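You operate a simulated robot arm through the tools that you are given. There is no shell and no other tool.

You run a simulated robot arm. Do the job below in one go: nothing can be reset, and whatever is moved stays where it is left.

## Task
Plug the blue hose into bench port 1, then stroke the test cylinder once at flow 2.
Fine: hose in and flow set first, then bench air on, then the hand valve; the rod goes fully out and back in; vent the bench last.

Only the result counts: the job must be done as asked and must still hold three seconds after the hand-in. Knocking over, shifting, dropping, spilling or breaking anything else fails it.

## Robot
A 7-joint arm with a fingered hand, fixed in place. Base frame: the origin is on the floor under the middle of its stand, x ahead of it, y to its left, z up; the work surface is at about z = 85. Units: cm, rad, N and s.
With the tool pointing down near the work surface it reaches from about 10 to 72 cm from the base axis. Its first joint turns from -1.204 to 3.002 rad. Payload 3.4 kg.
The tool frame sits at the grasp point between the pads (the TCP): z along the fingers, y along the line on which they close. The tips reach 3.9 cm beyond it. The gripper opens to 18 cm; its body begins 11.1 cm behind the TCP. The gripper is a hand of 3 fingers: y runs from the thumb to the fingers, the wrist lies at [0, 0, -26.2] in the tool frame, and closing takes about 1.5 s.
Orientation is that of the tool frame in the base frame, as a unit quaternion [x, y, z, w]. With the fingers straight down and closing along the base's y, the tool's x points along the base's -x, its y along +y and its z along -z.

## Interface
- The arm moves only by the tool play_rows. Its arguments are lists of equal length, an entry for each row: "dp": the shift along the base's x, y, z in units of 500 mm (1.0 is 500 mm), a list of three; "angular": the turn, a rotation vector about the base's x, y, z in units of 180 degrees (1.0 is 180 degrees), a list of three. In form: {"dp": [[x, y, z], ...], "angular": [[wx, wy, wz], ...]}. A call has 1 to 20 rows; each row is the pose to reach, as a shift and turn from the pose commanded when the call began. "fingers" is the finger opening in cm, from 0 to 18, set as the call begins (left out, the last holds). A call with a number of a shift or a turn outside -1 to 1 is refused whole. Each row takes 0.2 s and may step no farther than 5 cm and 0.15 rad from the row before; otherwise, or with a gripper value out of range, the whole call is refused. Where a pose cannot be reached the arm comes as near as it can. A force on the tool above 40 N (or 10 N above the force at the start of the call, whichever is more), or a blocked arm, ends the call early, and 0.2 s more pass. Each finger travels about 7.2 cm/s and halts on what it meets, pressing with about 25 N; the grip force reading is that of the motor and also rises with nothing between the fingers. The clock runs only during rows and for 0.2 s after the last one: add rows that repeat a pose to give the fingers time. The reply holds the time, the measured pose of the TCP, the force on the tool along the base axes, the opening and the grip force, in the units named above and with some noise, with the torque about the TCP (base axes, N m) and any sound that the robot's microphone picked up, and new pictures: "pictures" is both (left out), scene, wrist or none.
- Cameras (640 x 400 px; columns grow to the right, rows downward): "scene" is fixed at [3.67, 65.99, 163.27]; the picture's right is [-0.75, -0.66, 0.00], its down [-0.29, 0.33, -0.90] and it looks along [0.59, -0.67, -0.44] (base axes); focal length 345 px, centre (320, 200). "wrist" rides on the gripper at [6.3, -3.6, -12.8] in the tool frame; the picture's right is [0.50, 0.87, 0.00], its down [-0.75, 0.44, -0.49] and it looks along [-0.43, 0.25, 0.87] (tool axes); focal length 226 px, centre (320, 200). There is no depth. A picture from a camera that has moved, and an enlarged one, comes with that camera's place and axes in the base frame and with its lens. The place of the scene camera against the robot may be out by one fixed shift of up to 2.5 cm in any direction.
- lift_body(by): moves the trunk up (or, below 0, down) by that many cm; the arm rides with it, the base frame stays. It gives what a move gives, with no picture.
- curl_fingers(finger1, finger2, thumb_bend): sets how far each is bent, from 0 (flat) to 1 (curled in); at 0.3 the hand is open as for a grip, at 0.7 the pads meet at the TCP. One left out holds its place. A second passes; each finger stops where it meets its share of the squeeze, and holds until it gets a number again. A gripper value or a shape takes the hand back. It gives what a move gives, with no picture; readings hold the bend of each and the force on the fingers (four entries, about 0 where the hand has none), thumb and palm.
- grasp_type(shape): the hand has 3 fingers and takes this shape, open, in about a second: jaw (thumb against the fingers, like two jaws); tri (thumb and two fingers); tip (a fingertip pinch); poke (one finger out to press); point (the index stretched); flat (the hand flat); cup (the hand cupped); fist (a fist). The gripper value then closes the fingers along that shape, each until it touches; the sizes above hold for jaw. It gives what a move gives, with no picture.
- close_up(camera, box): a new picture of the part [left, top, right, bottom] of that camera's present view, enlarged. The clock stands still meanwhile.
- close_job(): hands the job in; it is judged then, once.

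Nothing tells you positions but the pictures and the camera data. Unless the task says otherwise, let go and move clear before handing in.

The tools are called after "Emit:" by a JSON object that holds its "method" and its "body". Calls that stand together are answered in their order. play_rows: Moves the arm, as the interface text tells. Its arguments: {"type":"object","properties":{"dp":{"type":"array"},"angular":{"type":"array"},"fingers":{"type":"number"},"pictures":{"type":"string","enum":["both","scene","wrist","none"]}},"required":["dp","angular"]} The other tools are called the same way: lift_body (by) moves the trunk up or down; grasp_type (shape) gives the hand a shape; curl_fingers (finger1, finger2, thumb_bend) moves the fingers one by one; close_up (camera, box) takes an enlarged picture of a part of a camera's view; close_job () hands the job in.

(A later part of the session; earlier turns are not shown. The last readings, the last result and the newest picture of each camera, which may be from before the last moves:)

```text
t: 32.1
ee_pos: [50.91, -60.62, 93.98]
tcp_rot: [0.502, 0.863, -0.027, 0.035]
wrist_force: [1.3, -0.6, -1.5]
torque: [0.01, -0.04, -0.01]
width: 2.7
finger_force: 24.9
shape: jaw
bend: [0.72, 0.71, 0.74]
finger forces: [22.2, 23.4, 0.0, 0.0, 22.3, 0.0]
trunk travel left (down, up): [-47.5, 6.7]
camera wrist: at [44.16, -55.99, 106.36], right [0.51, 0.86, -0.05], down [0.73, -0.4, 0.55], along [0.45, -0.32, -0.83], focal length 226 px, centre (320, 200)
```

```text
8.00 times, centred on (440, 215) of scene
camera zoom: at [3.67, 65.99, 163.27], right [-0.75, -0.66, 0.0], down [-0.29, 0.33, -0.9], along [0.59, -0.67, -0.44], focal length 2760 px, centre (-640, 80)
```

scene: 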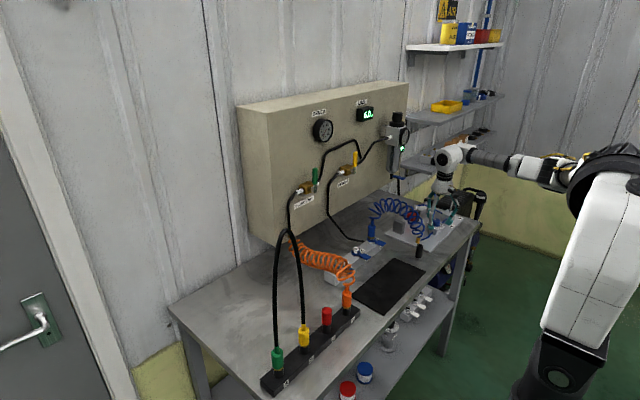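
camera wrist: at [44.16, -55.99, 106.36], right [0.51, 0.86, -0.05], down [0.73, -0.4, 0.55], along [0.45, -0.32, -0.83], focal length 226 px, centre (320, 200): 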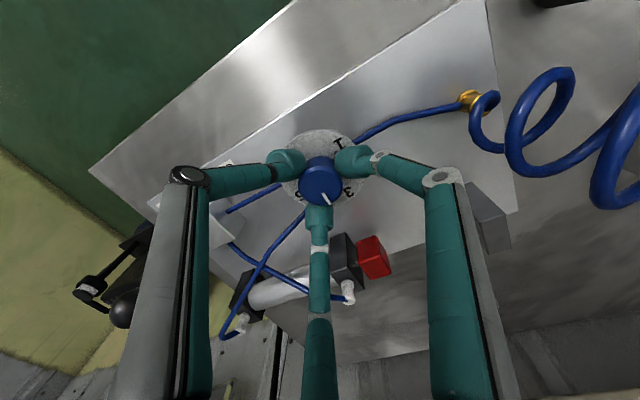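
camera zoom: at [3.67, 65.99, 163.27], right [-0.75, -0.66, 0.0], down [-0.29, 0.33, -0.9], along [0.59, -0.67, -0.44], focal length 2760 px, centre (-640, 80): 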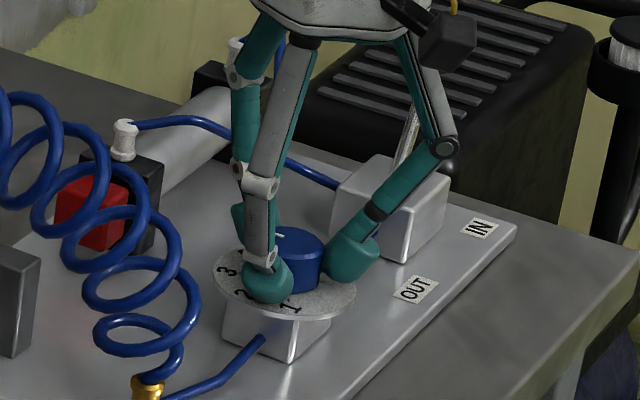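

The knob is held evenly at about 22 N per finger. I'll turn it counter-clockwise by about 67° toward the 2 mark.

Emit:
{"method": "play_rows", "body": {"dp": [[0, 0, 0], [-0.0003, -0.0003, 0], [-0.0006, -0.0006, 0], [-0.001, -0.001, 0], [-0.0014, -0.0015, 0], [-0.0018, -0.002, 0], [-0.0022, -0.0026, 0], [-0.0026, -0.0032, 0], [-0.0029, -0.0036, 0], [-0.0031, -0.0039, 0], [-0.0031, -0.0039, 0]], "angular": [[0, 0, 0.0372], [0, 0, 0.0744], [0, 0, 0.1117], [0, 0, 0.1489], [0, 0, 0.1861], [0, 0, 0.2233], [0, 0, 0.2606], [0, 0, 0.2978], [0, 0, 0.335], [0, 0, 0.3722], [0, 0, 0.3722]], "pictures": "wrist"}}

Emit:
{"method": "close_up", "body": {"camera": "wrist", "box": [240, 100, 400, 220]}}

Emit:
{"method": "close_up", "body": {"camera": "scene", "box": [415, 190, 465, 240]}}

```text
t: 34.5
ee_pos: [50.73, -60.98, 93.98]
tcp_rot: [-0.058, 0.997, -0.002, 0.044]
wrist_force: [-0.5, -9.4, -2.5]
torque: [-0.38, 0.02, -0.01]
width: 2.66
finger_force: 25.0
shape: jaw
bend: [0.72, 0.71, 0.73]
finger forces: [21.7, 22.5, 0.0, 0.0, 28.1, 0.0]
trunk travel left (down, up): [-47.5, 6.7]
camera wrist: at [43.8, -65.27, 106.36], right [-0.59, 0.8, -0.05], down [0.65, 0.52, 0.55], along [0.47, 0.29, -0.83], focal length 226 px, centre (320, 200)
```

wrist: 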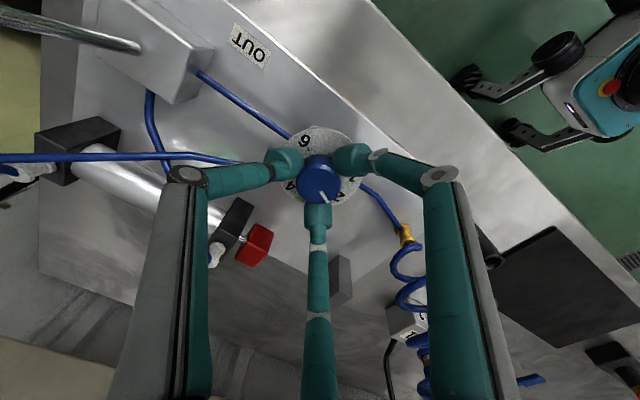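

```text
3.33 times, centred on (320, 160) of wrist
camera zoom: at [43.8, -65.27, 106.36], right [-0.59, 0.8, -0.05], down [0.65, 0.52, 0.55], along [0.47, 0.29, -0.83], focal length 754 px, centre (320, 333)
```

zoom: 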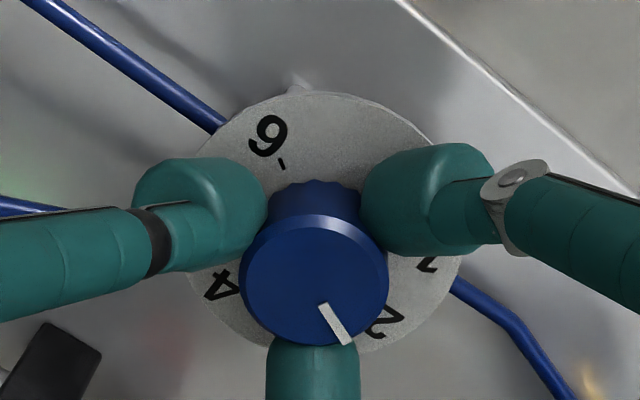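

```text
8.00 times, centred on (440, 215) of scene
camera zoom: at [3.67, 65.99, 163.27], right [-0.75, -0.66, 0.0], down [-0.29, 0.33, -0.9], along [0.59, -0.67, -0.44], focal length 2760 px, centre (-640, 80)
```

zoom: 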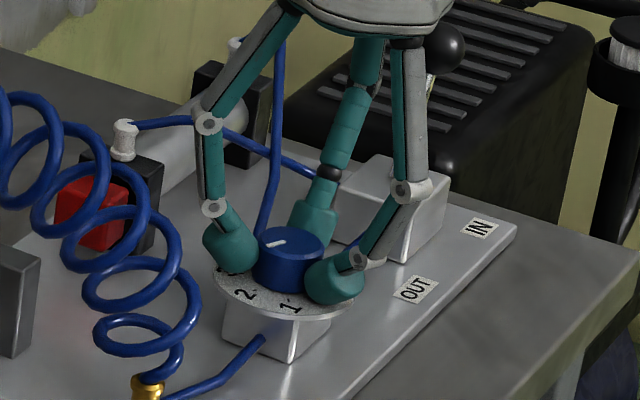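

The pointer now reads close to the 2 mark, perhaps 3–4° short. I'll turn that little bit more, then release and rise to check it from above.

Emit:
{"method": "play_rows", "body": {"dp": [[0, 0, 0], [0, 0, 0]], "angular": [[0, 0, 0.0195], [0, 0, 0.0195]], "pictures": "none"}}

Emit:
{"method": "play_rows", "body": {"dp": [[0, 0, 0], [0, 0, 0], [0, 0, 0], [0, 0, 0], [0, 0, 0]], "angular": [[0, 0, 0], [0, 0, 0], [0, 0, 0], [0, 0, 0], [0, 0, 0]], "fingers": 8, "pictures": "none"}}

Emit:
{"method": "close_up", "body": {"camera": "wrist", "box": [240, 100, 400, 220]}}

Emit:
{"method": "close_up", "body": {"camera": "scene", "box": [415, 190, 465, 240]}}

```text
t: 35.1
ee_pos: [50.84, -60.89, 94.02]
tcp_rot: [-0.088, 0.995, -0.002, 0.043]
wrist_force: [1.1, -9.8, -2.6]
torque: [-0.39, 0.03, -0.05]
width: 2.69
finger_force: 24.9
shape: jaw
bend: [0.72, 0.71, 0.73]
finger forces: [21.7, 22.3, 0.0, 0.0, 28.4, 0.0]
trunk travel left (down, up): [-47.5, 6.7]
```

```text
t: 36.3
ee_pos: [50.84, -60.81, 94.16]
tcp_rot: [-0.087, 0.995, -0.001, 0.043]
wrist_force: [-1.0, -0.2, 0.5]
torque: [0.0, -0.03, -0.01]
width: 7.91
finger_force: 0.1
shape: jaw
bend: [0.71, 0.71, 0.73]
finger forces: [0.0, 0.0, 0.0, 0.0, 0.1, 0.0]
trunk travel left (down, up): [-47.5, 6.7]
```

```text
3.33 times, centred on (320, 160) of wrist
camera zoom: at [44.07, -65.58, 106.42], right [-0.64, 0.77, -0.05], down [0.62, 0.56, 0.55], along [0.45, 0.32, -0.83], focal length 754 px, centre (320, 333)
```

zoom: 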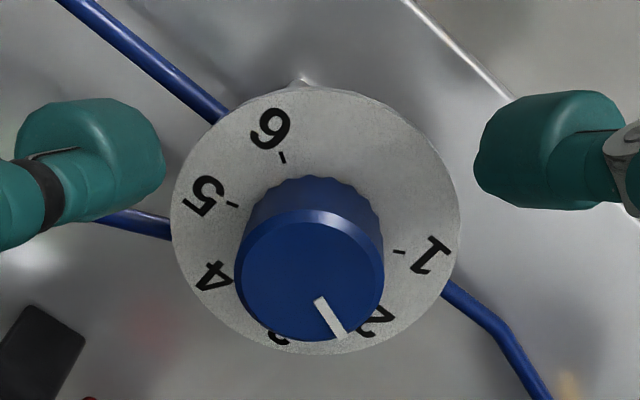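

```text
8.00 times, centred on (440, 215) of scene
camera zoom: at [3.67, 65.99, 163.27], right [-0.75, -0.66, 0.0], down [-0.29, 0.33, -0.9], along [0.59, -0.67, -0.44], focal length 2760 px, centre (-640, 80)
```

zoom: 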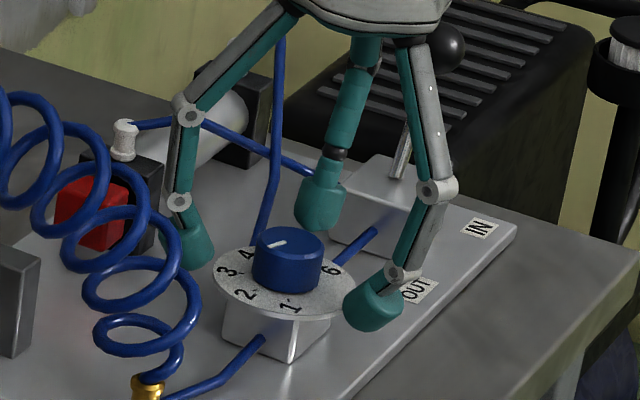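

The pointer now stands on the 2 mark in both views (about 69–70° vs the mark at 69–70°). Hose and flow are done; I'll rise clear and bring the hand to face the BENCH valve on the panel.

Emit:
{"method": "play_rows", "body": {"dp": [[0, 0, 0.09], [0, 0, 0.18], [0, 0, 0.27], [0.0185, 0.038, 0.2925], [0.037, 0.076, 0.315], [0.0555, 0.1145, 0.3375], [0.074, 0.153, 0.36], [0.0925, 0.191, 0.3825], [0.111, 0.229, 0.405], [0.1295, 0.267, 0.4275], [0.148, 0.305, 0.45], [0.1665, 0.3435, 0.4725], [0.185, 0.382, 0.495], [0.2035, 0.42, 0.5175], [0.222, 0.458, 0.54], [0.222, 0.458, 0.54]], "angular": [[0, 0, 0], [0, 0, 0], [0, 0, 0], [0.0036, -0.0393, -0.0036], [0.0073, -0.0786, -0.0071], [0.0109, -0.1179, -0.0107], [0.0145, -0.1572, -0.0142], [0.0182, -0.1965, -0.0178], [0.0218, -0.2358, -0.0213], [0.0254, -0.275, -0.0249], [0.0291, -0.3143, -0.0284], [0.0327, -0.3536, -0.032], [0.0363, -0.3929, -0.0355], [0.04, -0.4322, -0.0391], [0.0436, -0.4715, -0.0426], [0.0436, -0.4715, -0.0426]]}}

Emit:
{"method": "close_up", "body": {"camera": "scene", "box": [405, 180, 475, 250]}}

```text
t: 39.7
ee_pos: [63.42, -33.2, 124.15]
tcp_rot: [-0.059, 0.74, 0.031, 0.669]
wrist_force: [0.2, 0.1, 0.3]
torque: [0.0, 0.06, 0.01]
width: 7.97
finger_force: 0.1
shape: jaw
bend: [0.71, 0.71, 0.73]
finger forces: [0.0, 0.0, 0.0, 0.1, 0.0, 0.0]
out of reach, approached as far as the arm can: row 13, 14, 15, 16
trunk travel left (down, up): [-47.5, 6.7]
camera wrist: at [50.55, -38.7, 119.54], right [-0.16, 0.84, -0.53], down [-0.47, 0.4, 0.79], along [0.87, 0.37, 0.33], focal length 226 px, centre (320, 200)
```

scene: 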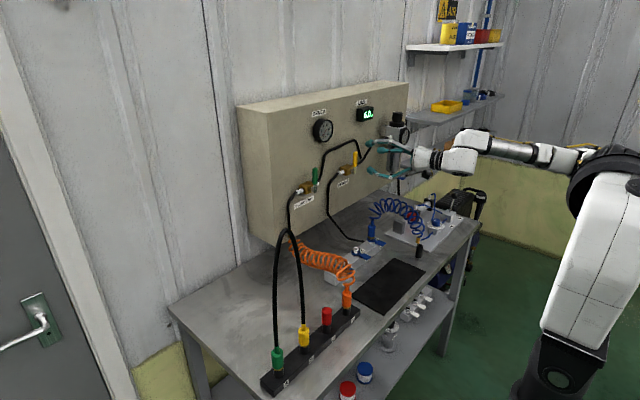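
wrist: 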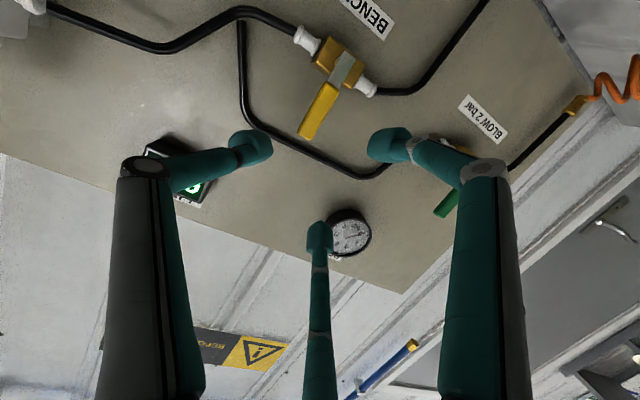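

```text
5.71 times, centred on (440, 215) of scene
camera zoom: at [3.67, 65.99, 163.27], right [-0.75, -0.66, 0.0], down [-0.29, 0.33, -0.9], along [0.59, -0.67, -0.44], focal length 1972 px, centre (-366, 114)
```

zoom: 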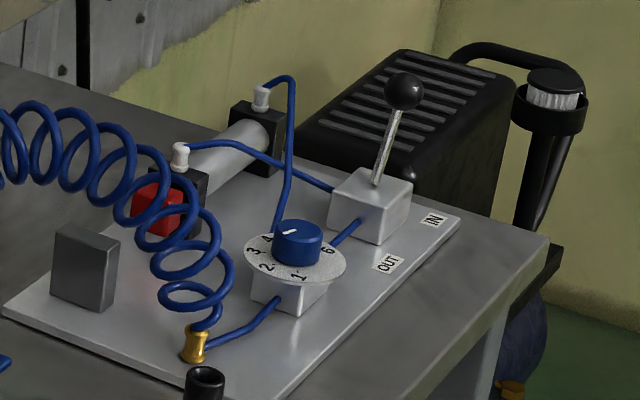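

The arm stopped a little short of the fully horizontal pose, but the view of the BENCH valve is good. I'll zoom in to measure the handle before choosing a reachable, more downward-tilted pose.

Emit:
{"method": "close_up", "body": {"camera": "wrist", "box": [270, 20, 400, 150]}}

Emit:
{"method": "close_up", "body": {"camera": "scene", "box": [325, 135, 375, 185]}}

Emit:
{"method": "close_up", "body": {"camera": "scene", "box": [425, 205, 455, 235]}}

```text
3.08 times, centred on (335, 85) of wrist
camera zoom: at [50.55, -38.7, 119.54], right [-0.16, 0.84, -0.53], down [-0.47, 0.4, 0.79], along [0.87, 0.37, 0.33], focal length 696 px, centre (274, 554)
```

zoom: 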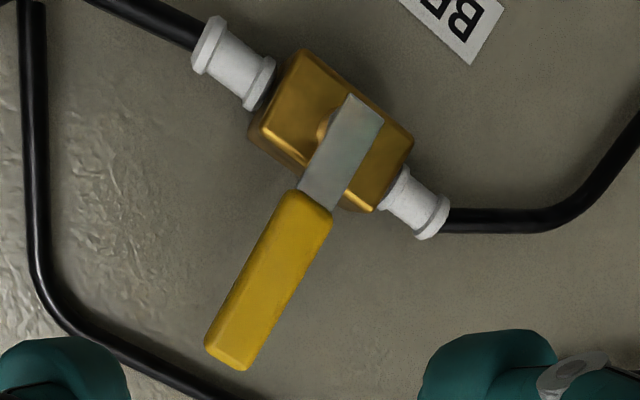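

```text
8.00 times, centred on (350, 160) of scene
camera zoom: at [3.67, 65.99, 163.27], right [-0.75, -0.66, 0.0], down [-0.29, 0.33, -0.9], along [0.59, -0.67, -0.44], focal length 2760 px, centre (80, 520)
```

zoom: 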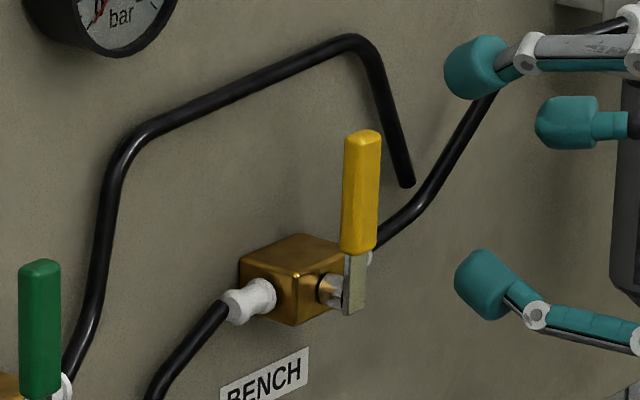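

```text
13.33 times, centred on (440, 220) of scene
camera zoom: at [3.67, 65.99, 163.27], right [-0.75, -0.66, 0.0], down [-0.29, 0.33, -0.9], along [0.59, -0.67, -0.44], focal length 4601 px, centre (-1280, -67)
```

zoom: 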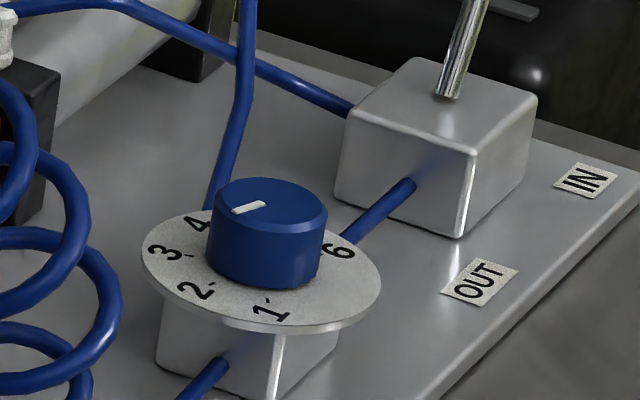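

The dial pointer lines up with the 2 tick. For pushing the valve handle (pivot near (74.9, -34, 115.5), tip at z ≈ 123) a slim pusher would help, so I'll try the poke shape here in free air.

Emit:
{"method": "grasp_type", "body": {"shape": "poke"}}

Emit:
{"method": "close_up", "body": {"camera": "wrist", "box": [0, 0, 640, 400]}}

Emit:
{"method": "close_up", "body": {"camera": "scene", "box": [340, 110, 480, 200]}}

```text
t: 40.6
ee_pos: [63.36, -33.29, 124.27]
tcp_rot: [-0.06, 0.74, 0.032, 0.67]
wrist_force: [-0.5, 0.6, 0.0]
torque: [0.02, 0.0, -0.01]
width: 0.0
finger_force: 0.0
shape: poke
bend: [1.0, 1.0, 0.67]
finger forces: [0.0, 0.1, 0.0, 0.0, 0.1, 0.1]
trunk travel left (down, up): [-47.5, 6.7]
```

```text
1.00 times, centred on (320, 200) of wrist (not enlarged: the box is as wide or as high as the picture)
camera zoom: at [50.52, -38.83, 119.59], right [-0.16, 0.84, -0.53], down [-0.47, 0.4, 0.78], along [0.87, 0.37, 0.33], focal length 226 px, centre (320, 200)
```

zoom: 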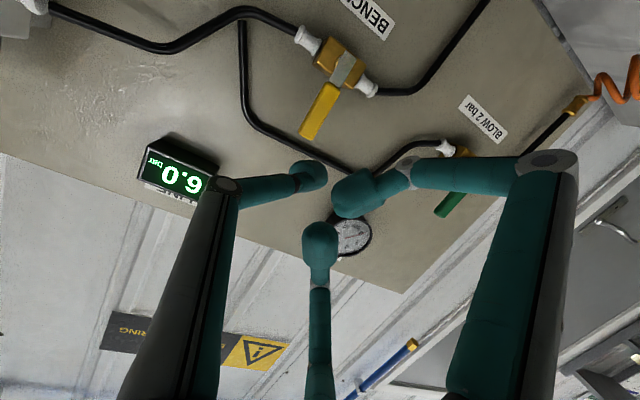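

```text
4.44 times, centred on (410, 155) of scene
camera zoom: at [3.67, 65.99, 163.27], right [-0.75, -0.66, 0.0], down [-0.29, 0.33, -0.9], along [0.59, -0.67, -0.44], focal length 1534 px, centre (-80, 400)
```

zoom: 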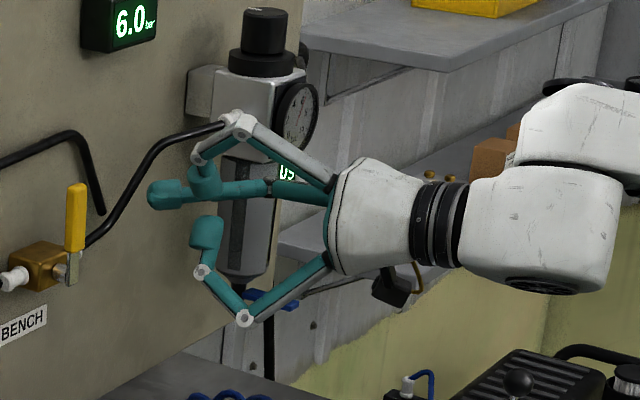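

In the poke shape the thumb sticks out about 4 cm beyond the curled fingers, close to the tool axis — a good slim pusher. I'll tilt the hand to a more comfortable 30° downward pose here, away from the panel, and see exactly where the arm ends up.

Emit:
{"method": "play_rows", "body": {"dp": [[0, 0, 0.005], [0, 0, 0.01], [0, 0, 0.015], [0, 0, 0.02], [0, 0, 0.02], [0, 0, 0.02]], "angular": [[0.0036, 0.0415, -0.0136], [0.0073, 0.083, -0.027], [0.011, 0.1247, -0.0407], [0.0146, 0.1663, -0.0543], [0.0146, 0.1663, -0.0543], [0.0146, 0.1663, -0.0543]]}}

Emit:
{"method": "close_up", "body": {"camera": "wrist", "box": [220, 80, 420, 230]}}

```text
t: 42.0
ee_pos: [63.51, -33.43, 125.34]
tcp_rot: [0.03, 0.889, 0.005, 0.458]
wrist_force: [0.4, -0.1, -0.1]
torque: [-0.04, 0.0, -0.02]
width: 0.02
finger_force: 0.1
shape: poke
bend: [1.0, 1.0, 0.67]
finger forces: [0.0, 0.0, 0.1, 0.0, 0.0, 0.1]
trunk travel left (down, up): [-47.5, 6.7]
camera wrist: at [49.16, -36.51, 127.6], right [-0.25, 0.89, -0.38], down [0.06, 0.4, 0.91], along [0.97, 0.21, -0.15], focal length 226 px, centre (320, 200)
```

scene: 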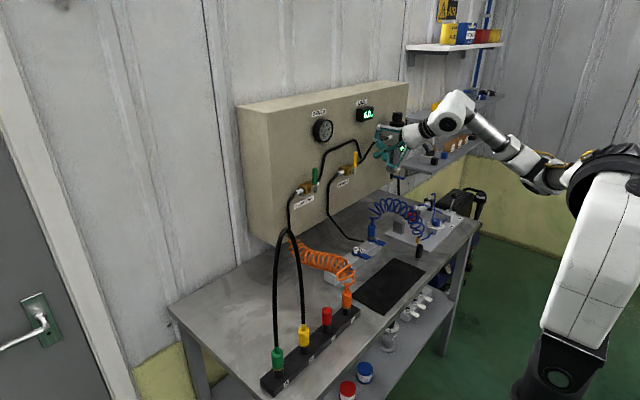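
wrist: 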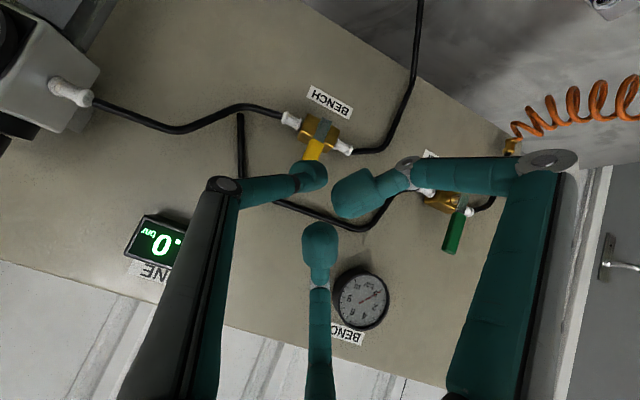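

```text
2.67 times, centred on (320, 155) of wrist
camera zoom: at [49.16, -36.51, 127.6], right [-0.25, 0.89, -0.38], down [0.06, 0.4, 0.91], along [0.97, 0.21, -0.15], focal length 603 px, centre (320, 320)
```

zoom: 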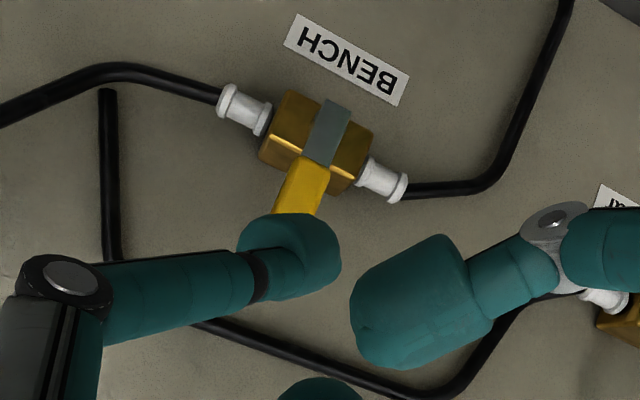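

The arm's reference follows the actual pose, and the thumb tip is now at about (66, -34.1, 123.5). I'll bring it beside the handle on its -y side, then push toward +y as a ball valve normally opens.

Emit:
{"method": "play_rows", "body": {"dp": [[0, -0.058, -0.03], [0.06, -0.075, -0.058], [0.13, -0.072, -0.058], [0.18, -0.066, -0.058], [0.18, -0.066, -0.058]], "angular": [[0, 0, 0], [0, 0, 0], [0, 0, 0], [0, 0, 0], [0, 0, 0]]}}

Emit:
{"method": "close_up", "body": {"camera": "scene", "box": [325, 125, 395, 195]}}

Emit:
{"method": "close_up", "body": {"camera": "wrist", "box": [220, 80, 420, 230]}}

```text
t: 43.2
ee_pos: [72.49, -36.69, 122.3]
tcp_rot: [0.029, 0.888, 0.006, 0.459]
wrist_force: [0.0, 0.0, 0.1]
torque: [0.02, 0.02, 0.03]
width: 0.0
finger_force: 0.1
shape: poke
bend: [1.0, 1.0, 0.67]
finger forces: [0.0, 0.0, 0.1, 0.0, 0.0, 0.0]
trunk travel left (down, up): [-47.5, 6.7]
camera wrist: at [58.29, -39.67, 124.61], right [-0.25, 0.89, -0.38], down [0.06, 0.4, 0.91], along [0.97, 0.21, -0.15], focal length 226 px, centre (320, 200)
```

scene: 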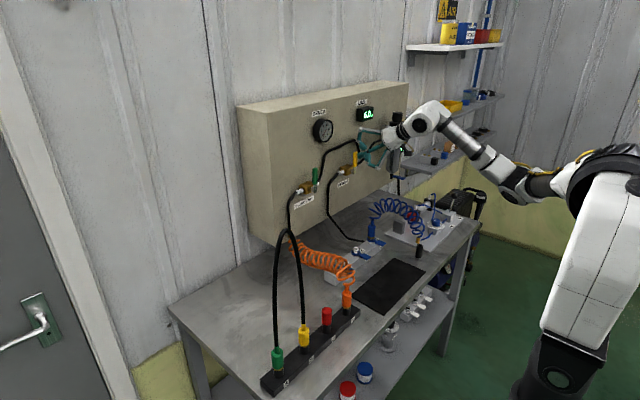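
wrist: 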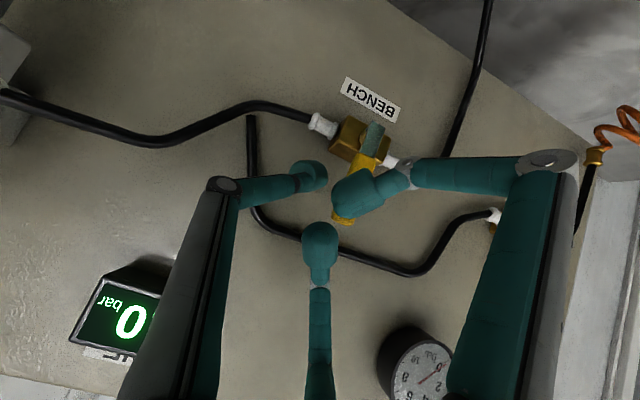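

```text
5.71 times, centred on (360, 160) of scene
camera zoom: at [3.67, 65.99, 163.27], right [-0.75, -0.66, 0.0], down [-0.29, 0.33, -0.9], along [0.59, -0.67, -0.44], focal length 1972 px, centre (91, 429)
```

zoom: 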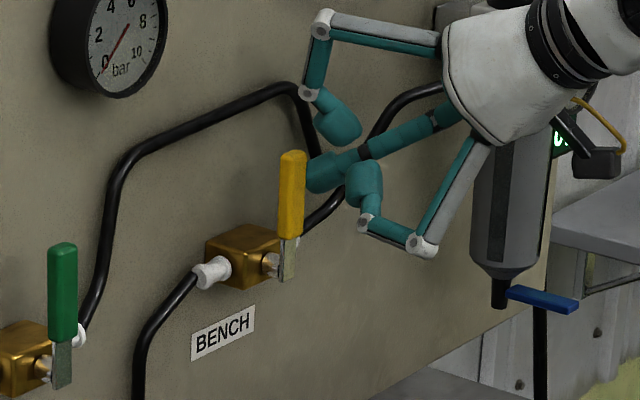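

```text
2.67 times, centred on (320, 155) of wrist
camera zoom: at [58.29, -39.67, 124.61], right [-0.25, 0.89, -0.38], down [0.06, 0.4, 0.91], along [0.97, 0.21, -0.15], focal length 603 px, centre (320, 320)
```

zoom: 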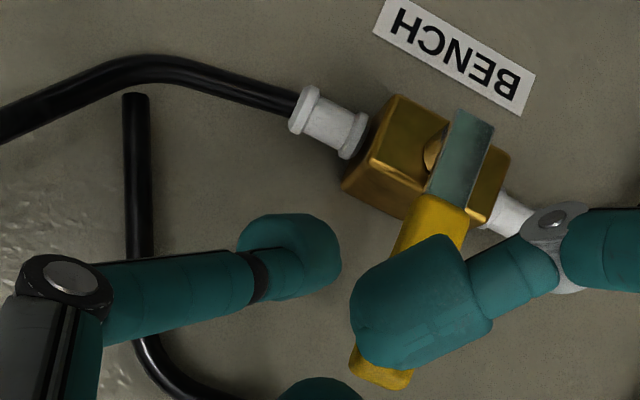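

The thumb tip is beside the handle on its -y side. I'll push toward +y through the first 30° and check the force and whether the handle follows.

Emit:
{"method": "play_rows", "body": {"dp": [[0, 0.024, 0], [0, 0.038, 0.004], [0, 0.051, 0.008], [0, 0.066, 0.009], [0, 0.08, 0.0086]], "angular": [[0, 0, 0], [0, 0, 0], [0, 0, 0], [0, 0, 0], [0, 0, 0]], "pictures": "none"}}

Emit:
{"method": "close_up", "body": {"camera": "scene", "box": [310, 110, 390, 190]}}

```text
t: 44.4
ee_pos: [72.49, -32.57, 122.9]
tcp_rot: [0.029, 0.888, 0.005, 0.458]
wrist_force: [-0.9, -0.2, 0.2]
torque: [-0.07, 0.05, -0.02]
width: 0.0
finger_force: 0.1
shape: poke
bend: [1.0, 1.0, 0.66]
finger forces: [0.1, 0.0, 0.1, 0.1, 0.6, 0.0]
trunk travel left (down, up): [-47.5, 6.7]
```

```text
5.00 times, centred on (350, 150) of scene
camera zoom: at [3.67, 65.99, 163.27], right [-0.75, -0.66, 0.0], down [-0.29, 0.33, -0.9], along [0.59, -0.67, -0.44], focal length 1725 px, centre (170, 450)
```

zoom: 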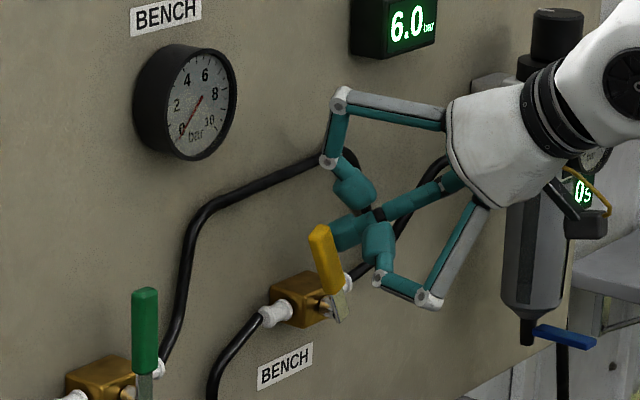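

The handle follows toward +y with almost no resistance. I'll carry on along the arc to 90°.

Emit:
{"method": "play_rows", "body": {"dp": [[0, 0.014, -0.002], [0, 0.0276, -0.0068], [0, 0.04, -0.013], [0, 0.0526, -0.0206], [0, 0.063, -0.03], [0, 0.0732, -0.04], [0, 0.081, -0.052], [0, 0.088, -0.0646], [0, 0.0915, -0.072]], "angular": [[0, 0, 0], [0, 0, 0], [0, 0, 0], [0, 0, 0], [0, 0, 0], [0, 0, 0], [0, 0, 0], [0, 0, 0], [0, 0, 0]], "pictures": "none"}}

Emit:
{"method": "close_up", "body": {"camera": "scene", "box": [310, 110, 390, 190]}}

```text
t: 46.4
ee_pos: [72.39, -28.11, 119.3]
tcp_rot: [0.029, 0.888, 0.005, 0.459]
wrist_force: [-0.2, 0.4, 0.4]
torque: [0.04, -0.03, -0.04]
width: 0.0
finger_force: 0.2
shape: poke
bend: [1.0, 1.0, 0.66]
finger forces: [0.1, 0.0, 0.0, 0.0, 0.1, 0.1]
trunk travel left (down, up): [-47.5, 6.7]
```

```text
5.00 times, centred on (350, 150) of scene
camera zoom: at [3.67, 65.99, 163.27], right [-0.75, -0.66, 0.0], down [-0.29, 0.33, -0.9], along [0.59, -0.67, -0.44], focal length 1725 px, centre (170, 450)
```

zoom: 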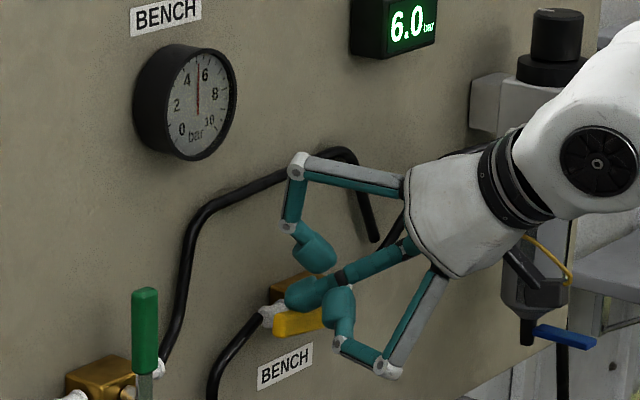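

The bench gauge has come up, so the valve is opening. I'll press slightly further to be sure the handle is at its stop and watch the gauge settle.

Emit:
{"method": "play_rows", "body": {"dp": [[0, 0.002, -0.006], [0, 0.003, -0.012], [0, 0.003, -0.012], [0, 0.003, -0.012]], "angular": [[0, 0, 0], [0, 0, 0], [0, 0, 0], [0, 0, 0]], "pictures": "none"}}

Emit:
{"method": "close_up", "body": {"camera": "scene", "box": [310, 110, 390, 190]}}

Emit:
{"method": "close_up", "body": {"camera": "scene", "box": [340, 180, 480, 270]}}

```text
t: 47.4
ee_pos: [72.39, -27.96, 118.64]
tcp_rot: [0.03, 0.888, 0.004, 0.458]
wrist_force: [-0.7, 0.6, 0.2]
torque: [-0.01, 0.02, -0.02]
width: 0.0
finger_force: 0.0
shape: poke
bend: [1.0, 1.0, 0.66]
finger forces: [0.0, 0.0, 0.1, 0.1, 0.0, 0.0]
trunk travel left (down, up): [-47.5, 6.7]
```

```text
5.00 times, centred on (350, 150) of scene
camera zoom: at [3.67, 65.99, 163.27], right [-0.75, -0.66, 0.0], down [-0.29, 0.33, -0.9], along [0.59, -0.67, -0.44], focal length 1725 px, centre (170, 450)
```

zoom: 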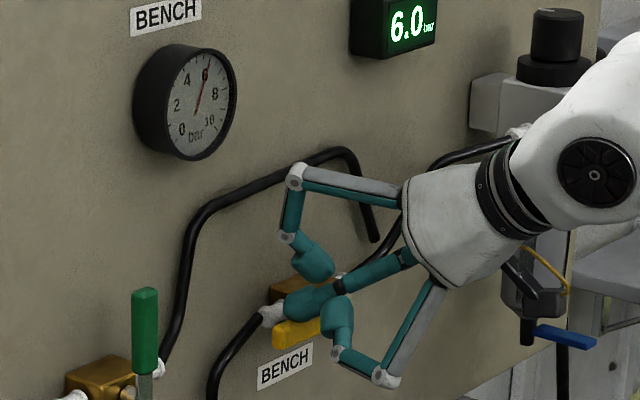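

```text
4.44 times, centred on (410, 225) of scene
camera zoom: at [3.67, 65.99, 163.27], right [-0.75, -0.66, 0.0], down [-0.29, 0.33, -0.9], along [0.59, -0.67, -0.44], focal length 1534 px, centre (-80, 89)
```

zoom: 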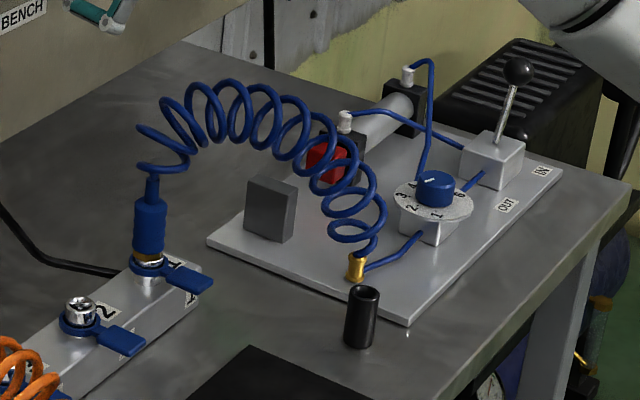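

The bench is at 6 bar. Now for the hand valve: I'll retreat from the panel and bring the hand over to the lever ball near (51, -77.5, 97.6), pointing outward and down.

Emit:
{"method": "play_rows", "body": {"dp": [[-0.02, 0, 0.07], [-0.09, -0.02, 0.12], [-0.17, -0.07, 0.14], [-0.24, -0.14, 0.14], [-0.298, -0.218, 0.14], [-0.354, -0.296, 0.14], [-0.4, -0.38, 0.126], [-0.44, -0.468, 0.106], [-0.472, -0.556, 0.08], [-0.5, -0.636, 0.036], [-0.524, -0.71, -0.02], [-0.54, -0.77, -0.09], [-0.55, -0.802, -0.17], [-0.55, -0.802, -0.17]], "angular": [[0, 0, 0], [0, 0, 0], [-0.0242, 0.016, -0.0057], [-0.0484, 0.0321, -0.0115], [-0.0727, 0.0481, -0.0172], [-0.0969, 0.0642, -0.0229], [-0.1211, 0.0802, -0.0287], [-0.1453, 0.0962, -0.0344], [-0.1695, 0.1123, -0.0401], [-0.1938, 0.1283, -0.0458], [-0.218, 0.1444, -0.0516], [-0.2422, 0.1604, -0.0573], [-0.2422, 0.1604, -0.0573], [-0.2422, 0.1604, -0.0573]]}}

Emit:
{"method": "close_up", "body": {"camera": "scene", "box": [310, 110, 390, 190]}}

```text
t: 50.4
ee_pos: [44.93, -68.36, 109.96]
tcp_rot: [-0.064, 0.905, -0.368, 0.204]
wrist_force: [-0.8, 0.5, -0.8]
torque: [-0.01, 0.0, 0.01]
width: 0.0
finger_force: 0.1
shape: poke
bend: [1.0, 1.0, 0.66]
finger forces: [0.0, 0.0, 0.0, 0.0, 0.0, 0.0]
trunk travel left (down, up): [-47.5, 6.7]
camera wrist: at [33.65, -64.52, 118.85], right [-0.42, 0.49, -0.76], down [0.49, 0.83, 0.26], along [0.76, -0.27, -0.59], focal length 226 px, centre (320, 200)
```

scene: 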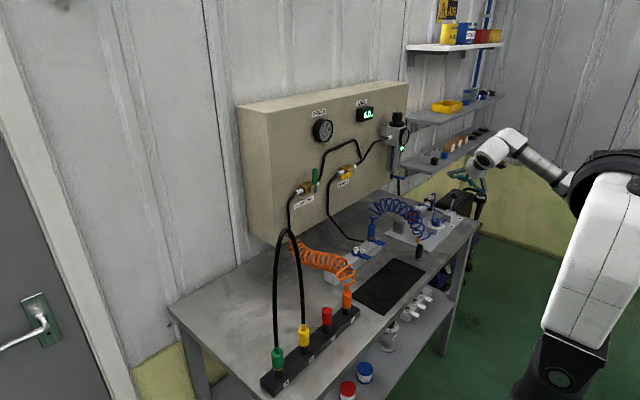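
wrist: 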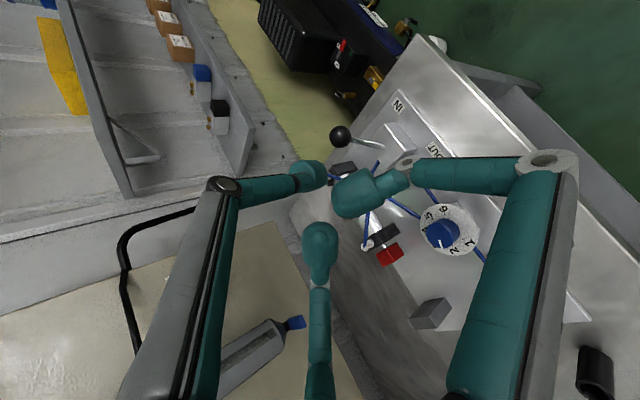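

```text
5.00 times, centred on (350, 150) of scene
camera zoom: at [3.67, 65.99, 163.27], right [-0.75, -0.66, 0.0], down [-0.29, 0.33, -0.9], along [0.59, -0.67, -0.44], focal length 1725 px, centre (170, 450)
```

zoom: 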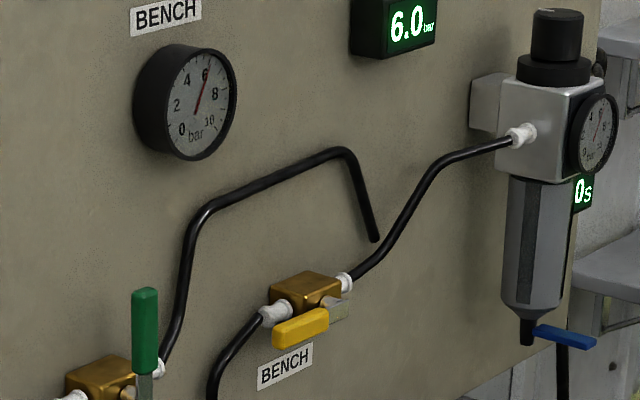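

The yellow handle lies along the pipe and the gauge holds 6 bar. I'll switch back to the jaw shape here and measure the lever ball closely.

Emit:
{"method": "grasp_type", "body": {"shape": "jaw"}}

Emit:
{"method": "close_up", "body": {"camera": "wrist", "box": [270, 80, 430, 200]}}

Emit:
{"method": "close_up", "body": {"camera": "scene", "box": [420, 150, 490, 230]}}

```text
t: 51.3
ee_pos: [44.99, -68.38, 110.14]
tcp_rot: [-0.064, 0.905, -0.368, 0.205]
wrist_force: [0.1, 0.1, 0.6]
torque: [-0.03, 0.01, 0.02]
width: 17.98
finger_force: 0.1
shape: jaw
bend: [0.3, 0.3, 0.3]
finger forces: [0.0, 0.0, 0.1, 0.0, 0.0, 0.0]
trunk travel left (down, up): [-47.5, 6.7]
```

```text
3.33 times, centred on (350, 140) of wrist
camera zoom: at [33.64, -64.5, 118.89], right [-0.42, 0.49, -0.76], down [0.49, 0.83, 0.26], along [0.76, -0.27, -0.59], focal length 754 px, centre (220, 400)
```

zoom: 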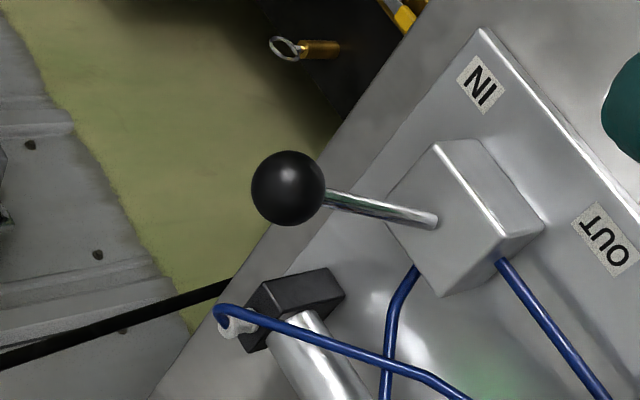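

```text
5.00 times, centred on (455, 190) of scene
camera zoom: at [3.67, 65.99, 163.27], right [-0.75, -0.66, 0.0], down [-0.29, 0.33, -0.9], along [0.59, -0.67, -0.44], focal length 1725 px, centre (-355, 250)
```

zoom: 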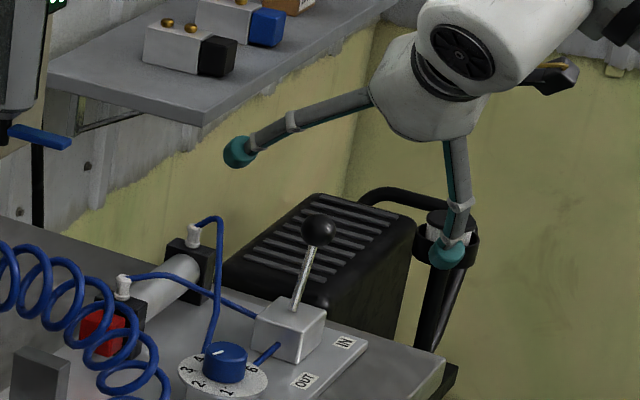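

The ball is at about (50.9, -78.0, 97.1). I'll narrow the fingers to 7 cm, line up with the ball and advance partway for a check.

Emit:
{"method": "play_rows", "body": {"dp": [[-0.012, 0.012, -0.02], [-0.022, 0.024, -0.04], [0.003, -0.014, -0.079], [0.028, -0.053, -0.117], [0.053, -0.091, -0.156], [0.053, -0.091, -0.156], [0.053, -0.091, -0.156]], "angular": [[0, 0, 0], [0, 0, 0], [0, 0, 0], [0, 0, 0], [0, 0, 0], [0, 0, 0], [0, 0, 0]], "fingers": 7}}

Emit:
{"method": "close_up", "body": {"camera": "wrist", "box": [240, 100, 400, 220]}}

Emit:
{"method": "close_up", "body": {"camera": "scene", "box": [420, 150, 490, 230]}}

```text
t: 52.9
ee_pos: [47.57, -72.99, 102.19]
tcp_rot: [-0.065, 0.905, -0.368, 0.204]
wrist_force: [0.1, -0.6, -1.0]
torque: [-0.02, 0.04, 0.0]
width: 7.06
finger_force: 0.1
shape: jaw
bend: [0.72, 0.72, 0.74]
finger forces: [0.1, 0.1, 0.0, 0.0, 0.0, 0.1]
trunk travel left (down, up): [-47.5, 6.7]
camera wrist: at [36.38, -69.03, 111.0], right [-0.42, 0.49, -0.76], down [0.49, 0.83, 0.26], along [0.76, -0.27, -0.59], focal length 226 px, centre (320, 200)
```

scene: 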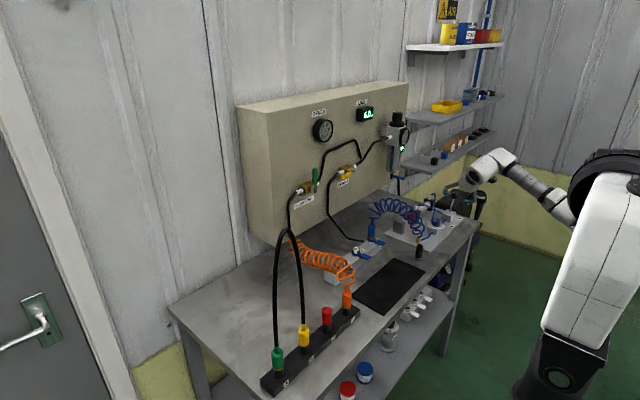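
wrist: 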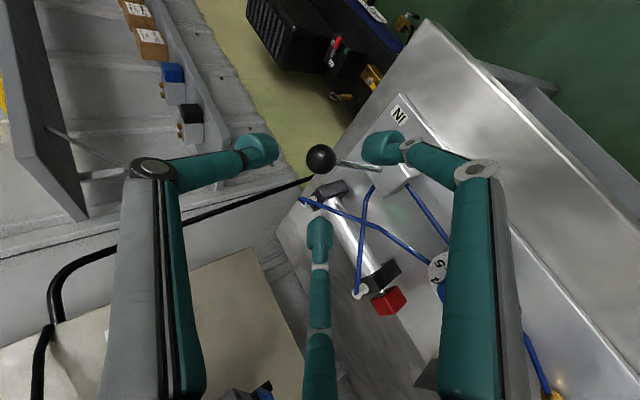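

```text
3.33 times, centred on (320, 160) of wrist
camera zoom: at [36.38, -69.03, 111.0], right [-0.42, 0.49, -0.76], down [0.49, 0.83, 0.26], along [0.76, -0.27, -0.59], focal length 754 px, centre (320, 333)
```

zoom: 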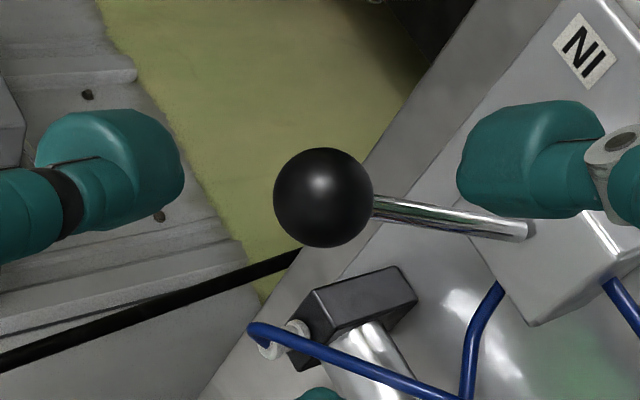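

```text
5.00 times, centred on (455, 190) of scene
camera zoom: at [3.67, 65.99, 163.27], right [-0.75, -0.66, 0.0], down [-0.29, 0.33, -0.9], along [0.59, -0.67, -0.44], focal length 1725 px, centre (-355, 250)
```

zoom: 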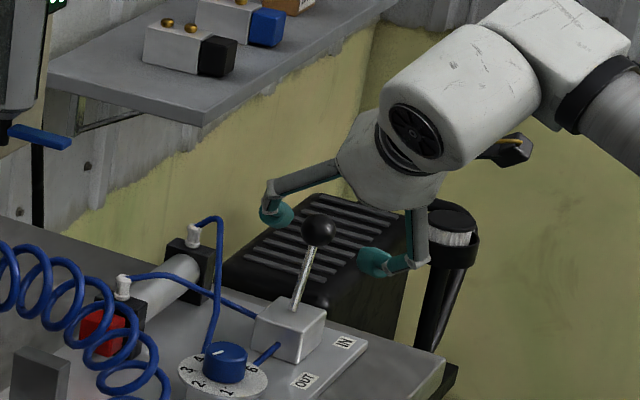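

The ball is right on the hand's axis, about 6 cm ahead. I'll advance so the fingertips surround it.

Emit:
{"method": "play_rows", "body": {"dp": [[0.0165, -0.0254, -0.0256], [0.033, -0.0508, -0.0513], [0.0495, -0.0762, -0.0769], [0.0495, -0.0762, -0.0769]], "angular": [[0, 0, 0], [0, 0, 0], [0, 0, 0], [0, 0, 0]]}}

Emit:
{"method": "close_up", "body": {"camera": "wrist", "box": [240, 100, 400, 220]}}

Emit:
{"method": "close_up", "body": {"camera": "scene", "box": [420, 150, 490, 230]}}

```text
t: 53.9
ee_pos: [50.08, -76.62, 98.55]
tcp_rot: [-0.065, 0.905, -0.367, 0.205]
wrist_force: [0.3, -0.4, 0.1]
torque: [-0.03, -0.04, -0.01]
width: 7.05
finger_force: 0.1
shape: jaw
bend: [0.72, 0.72, 0.74]
finger forces: [0.0, 0.0, 0.1, 0.0, 0.0, 0.0]
trunk travel left (down, up): [-47.5, 6.7]
camera wrist: at [38.73, -72.75, 107.25], right [-0.42, 0.49, -0.76], down [0.49, 0.83, 0.26], along [0.76, -0.27, -0.59], focal length 226 px, centre (320, 200)
```

scene: 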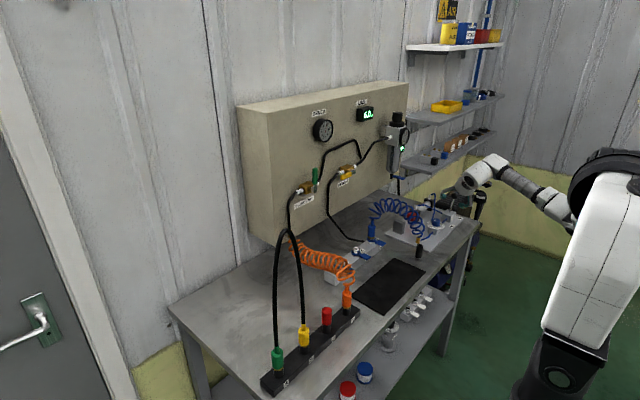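
wrist: 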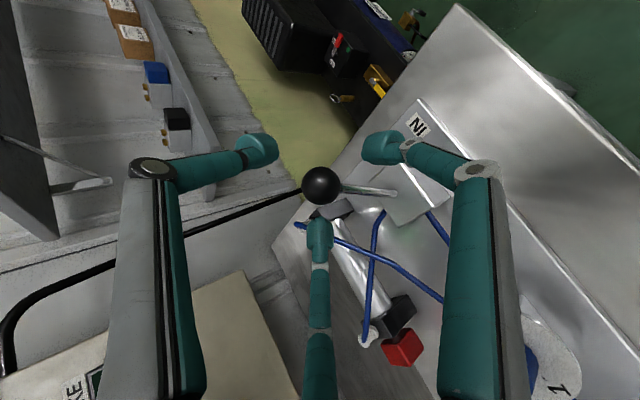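

```text
3.33 times, centred on (320, 160) of wrist
camera zoom: at [38.73, -72.75, 107.25], right [-0.42, 0.49, -0.76], down [0.49, 0.83, 0.26], along [0.76, -0.27, -0.59], focal length 754 px, centre (320, 333)
```

zoom: 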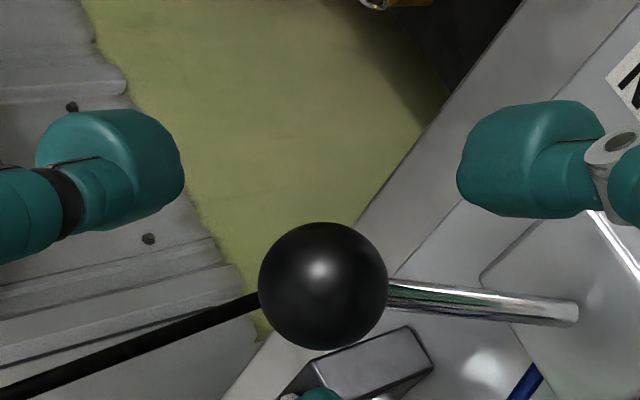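

```text
5.00 times, centred on (455, 190) of scene
camera zoom: at [3.67, 65.99, 163.27], right [-0.75, -0.66, 0.0], down [-0.29, 0.33, -0.9], along [0.59, -0.67, -0.44], focal length 1725 px, centre (-355, 250)
```

zoom: 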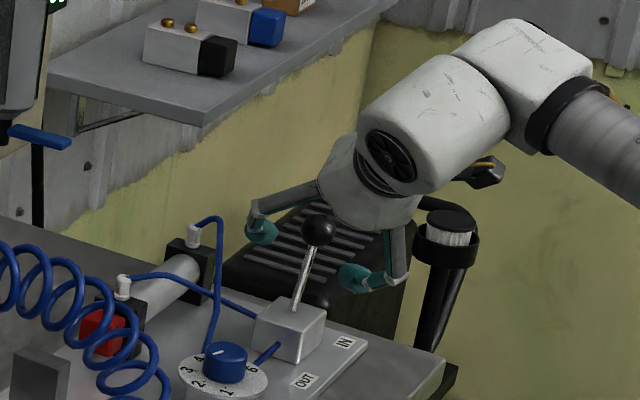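

The ball sits on the hand's axis at the fingertip level. Closing on it now.

Emit:
{"method": "play_rows", "body": {"dp": [[0, 0, 0], [0, 0, 0], [0, 0, 0], [0, 0, 0], [0, 0, 0]], "angular": [[0, 0, 0], [0, 0, 0], [0, 0, 0], [0, 0, 0], [0, 0, 0]], "fingers": 2.2, "pictures": "none"}}

Emit:
{"method": "close_up", "body": {"camera": "wrist", "box": [240, 100, 400, 220]}}

Emit:
{"method": "close_up", "body": {"camera": "scene", "box": [400, 170, 480, 250]}}

```text
t: 55.1
ee_pos: [50.15, -76.64, 98.35]
tcp_rot: [-0.065, 0.905, -0.367, 0.206]
wrist_force: [1.2, 0.6, -0.1]
torque: [0.01, -0.02, 0.07]
width: 2.38
finger_force: 0.0
shape: jaw
bend: [0.71, 0.71, 0.73]
finger forces: [0.6, 1.5, 0.0, 0.0, 0.5, 0.1]
trunk travel left (down, up): [-47.5, 6.7]
```

```text
3.33 times, centred on (320, 160) of wrist
camera zoom: at [38.77, -72.72, 107.23], right [-0.42, 0.49, -0.76], down [0.49, 0.83, 0.26], along [0.76, -0.27, -0.59], focal length 754 px, centre (320, 333)
```

zoom: 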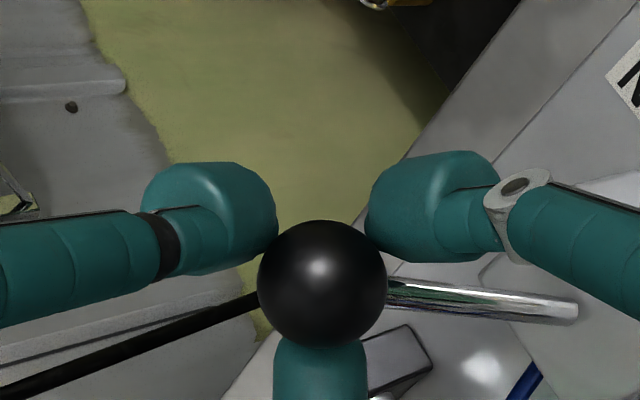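

```text
5.00 times, centred on (440, 210) of scene
camera zoom: at [3.67, 65.99, 163.27], right [-0.75, -0.66, 0.0], down [-0.29, 0.33, -0.9], along [0.59, -0.67, -0.44], focal length 1725 px, centre (-280, 150)
```

zoom: 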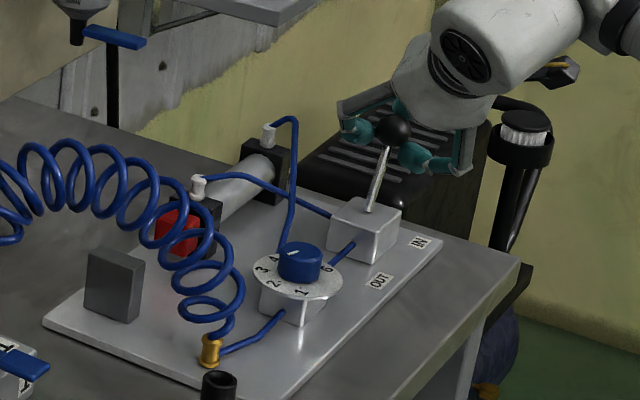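

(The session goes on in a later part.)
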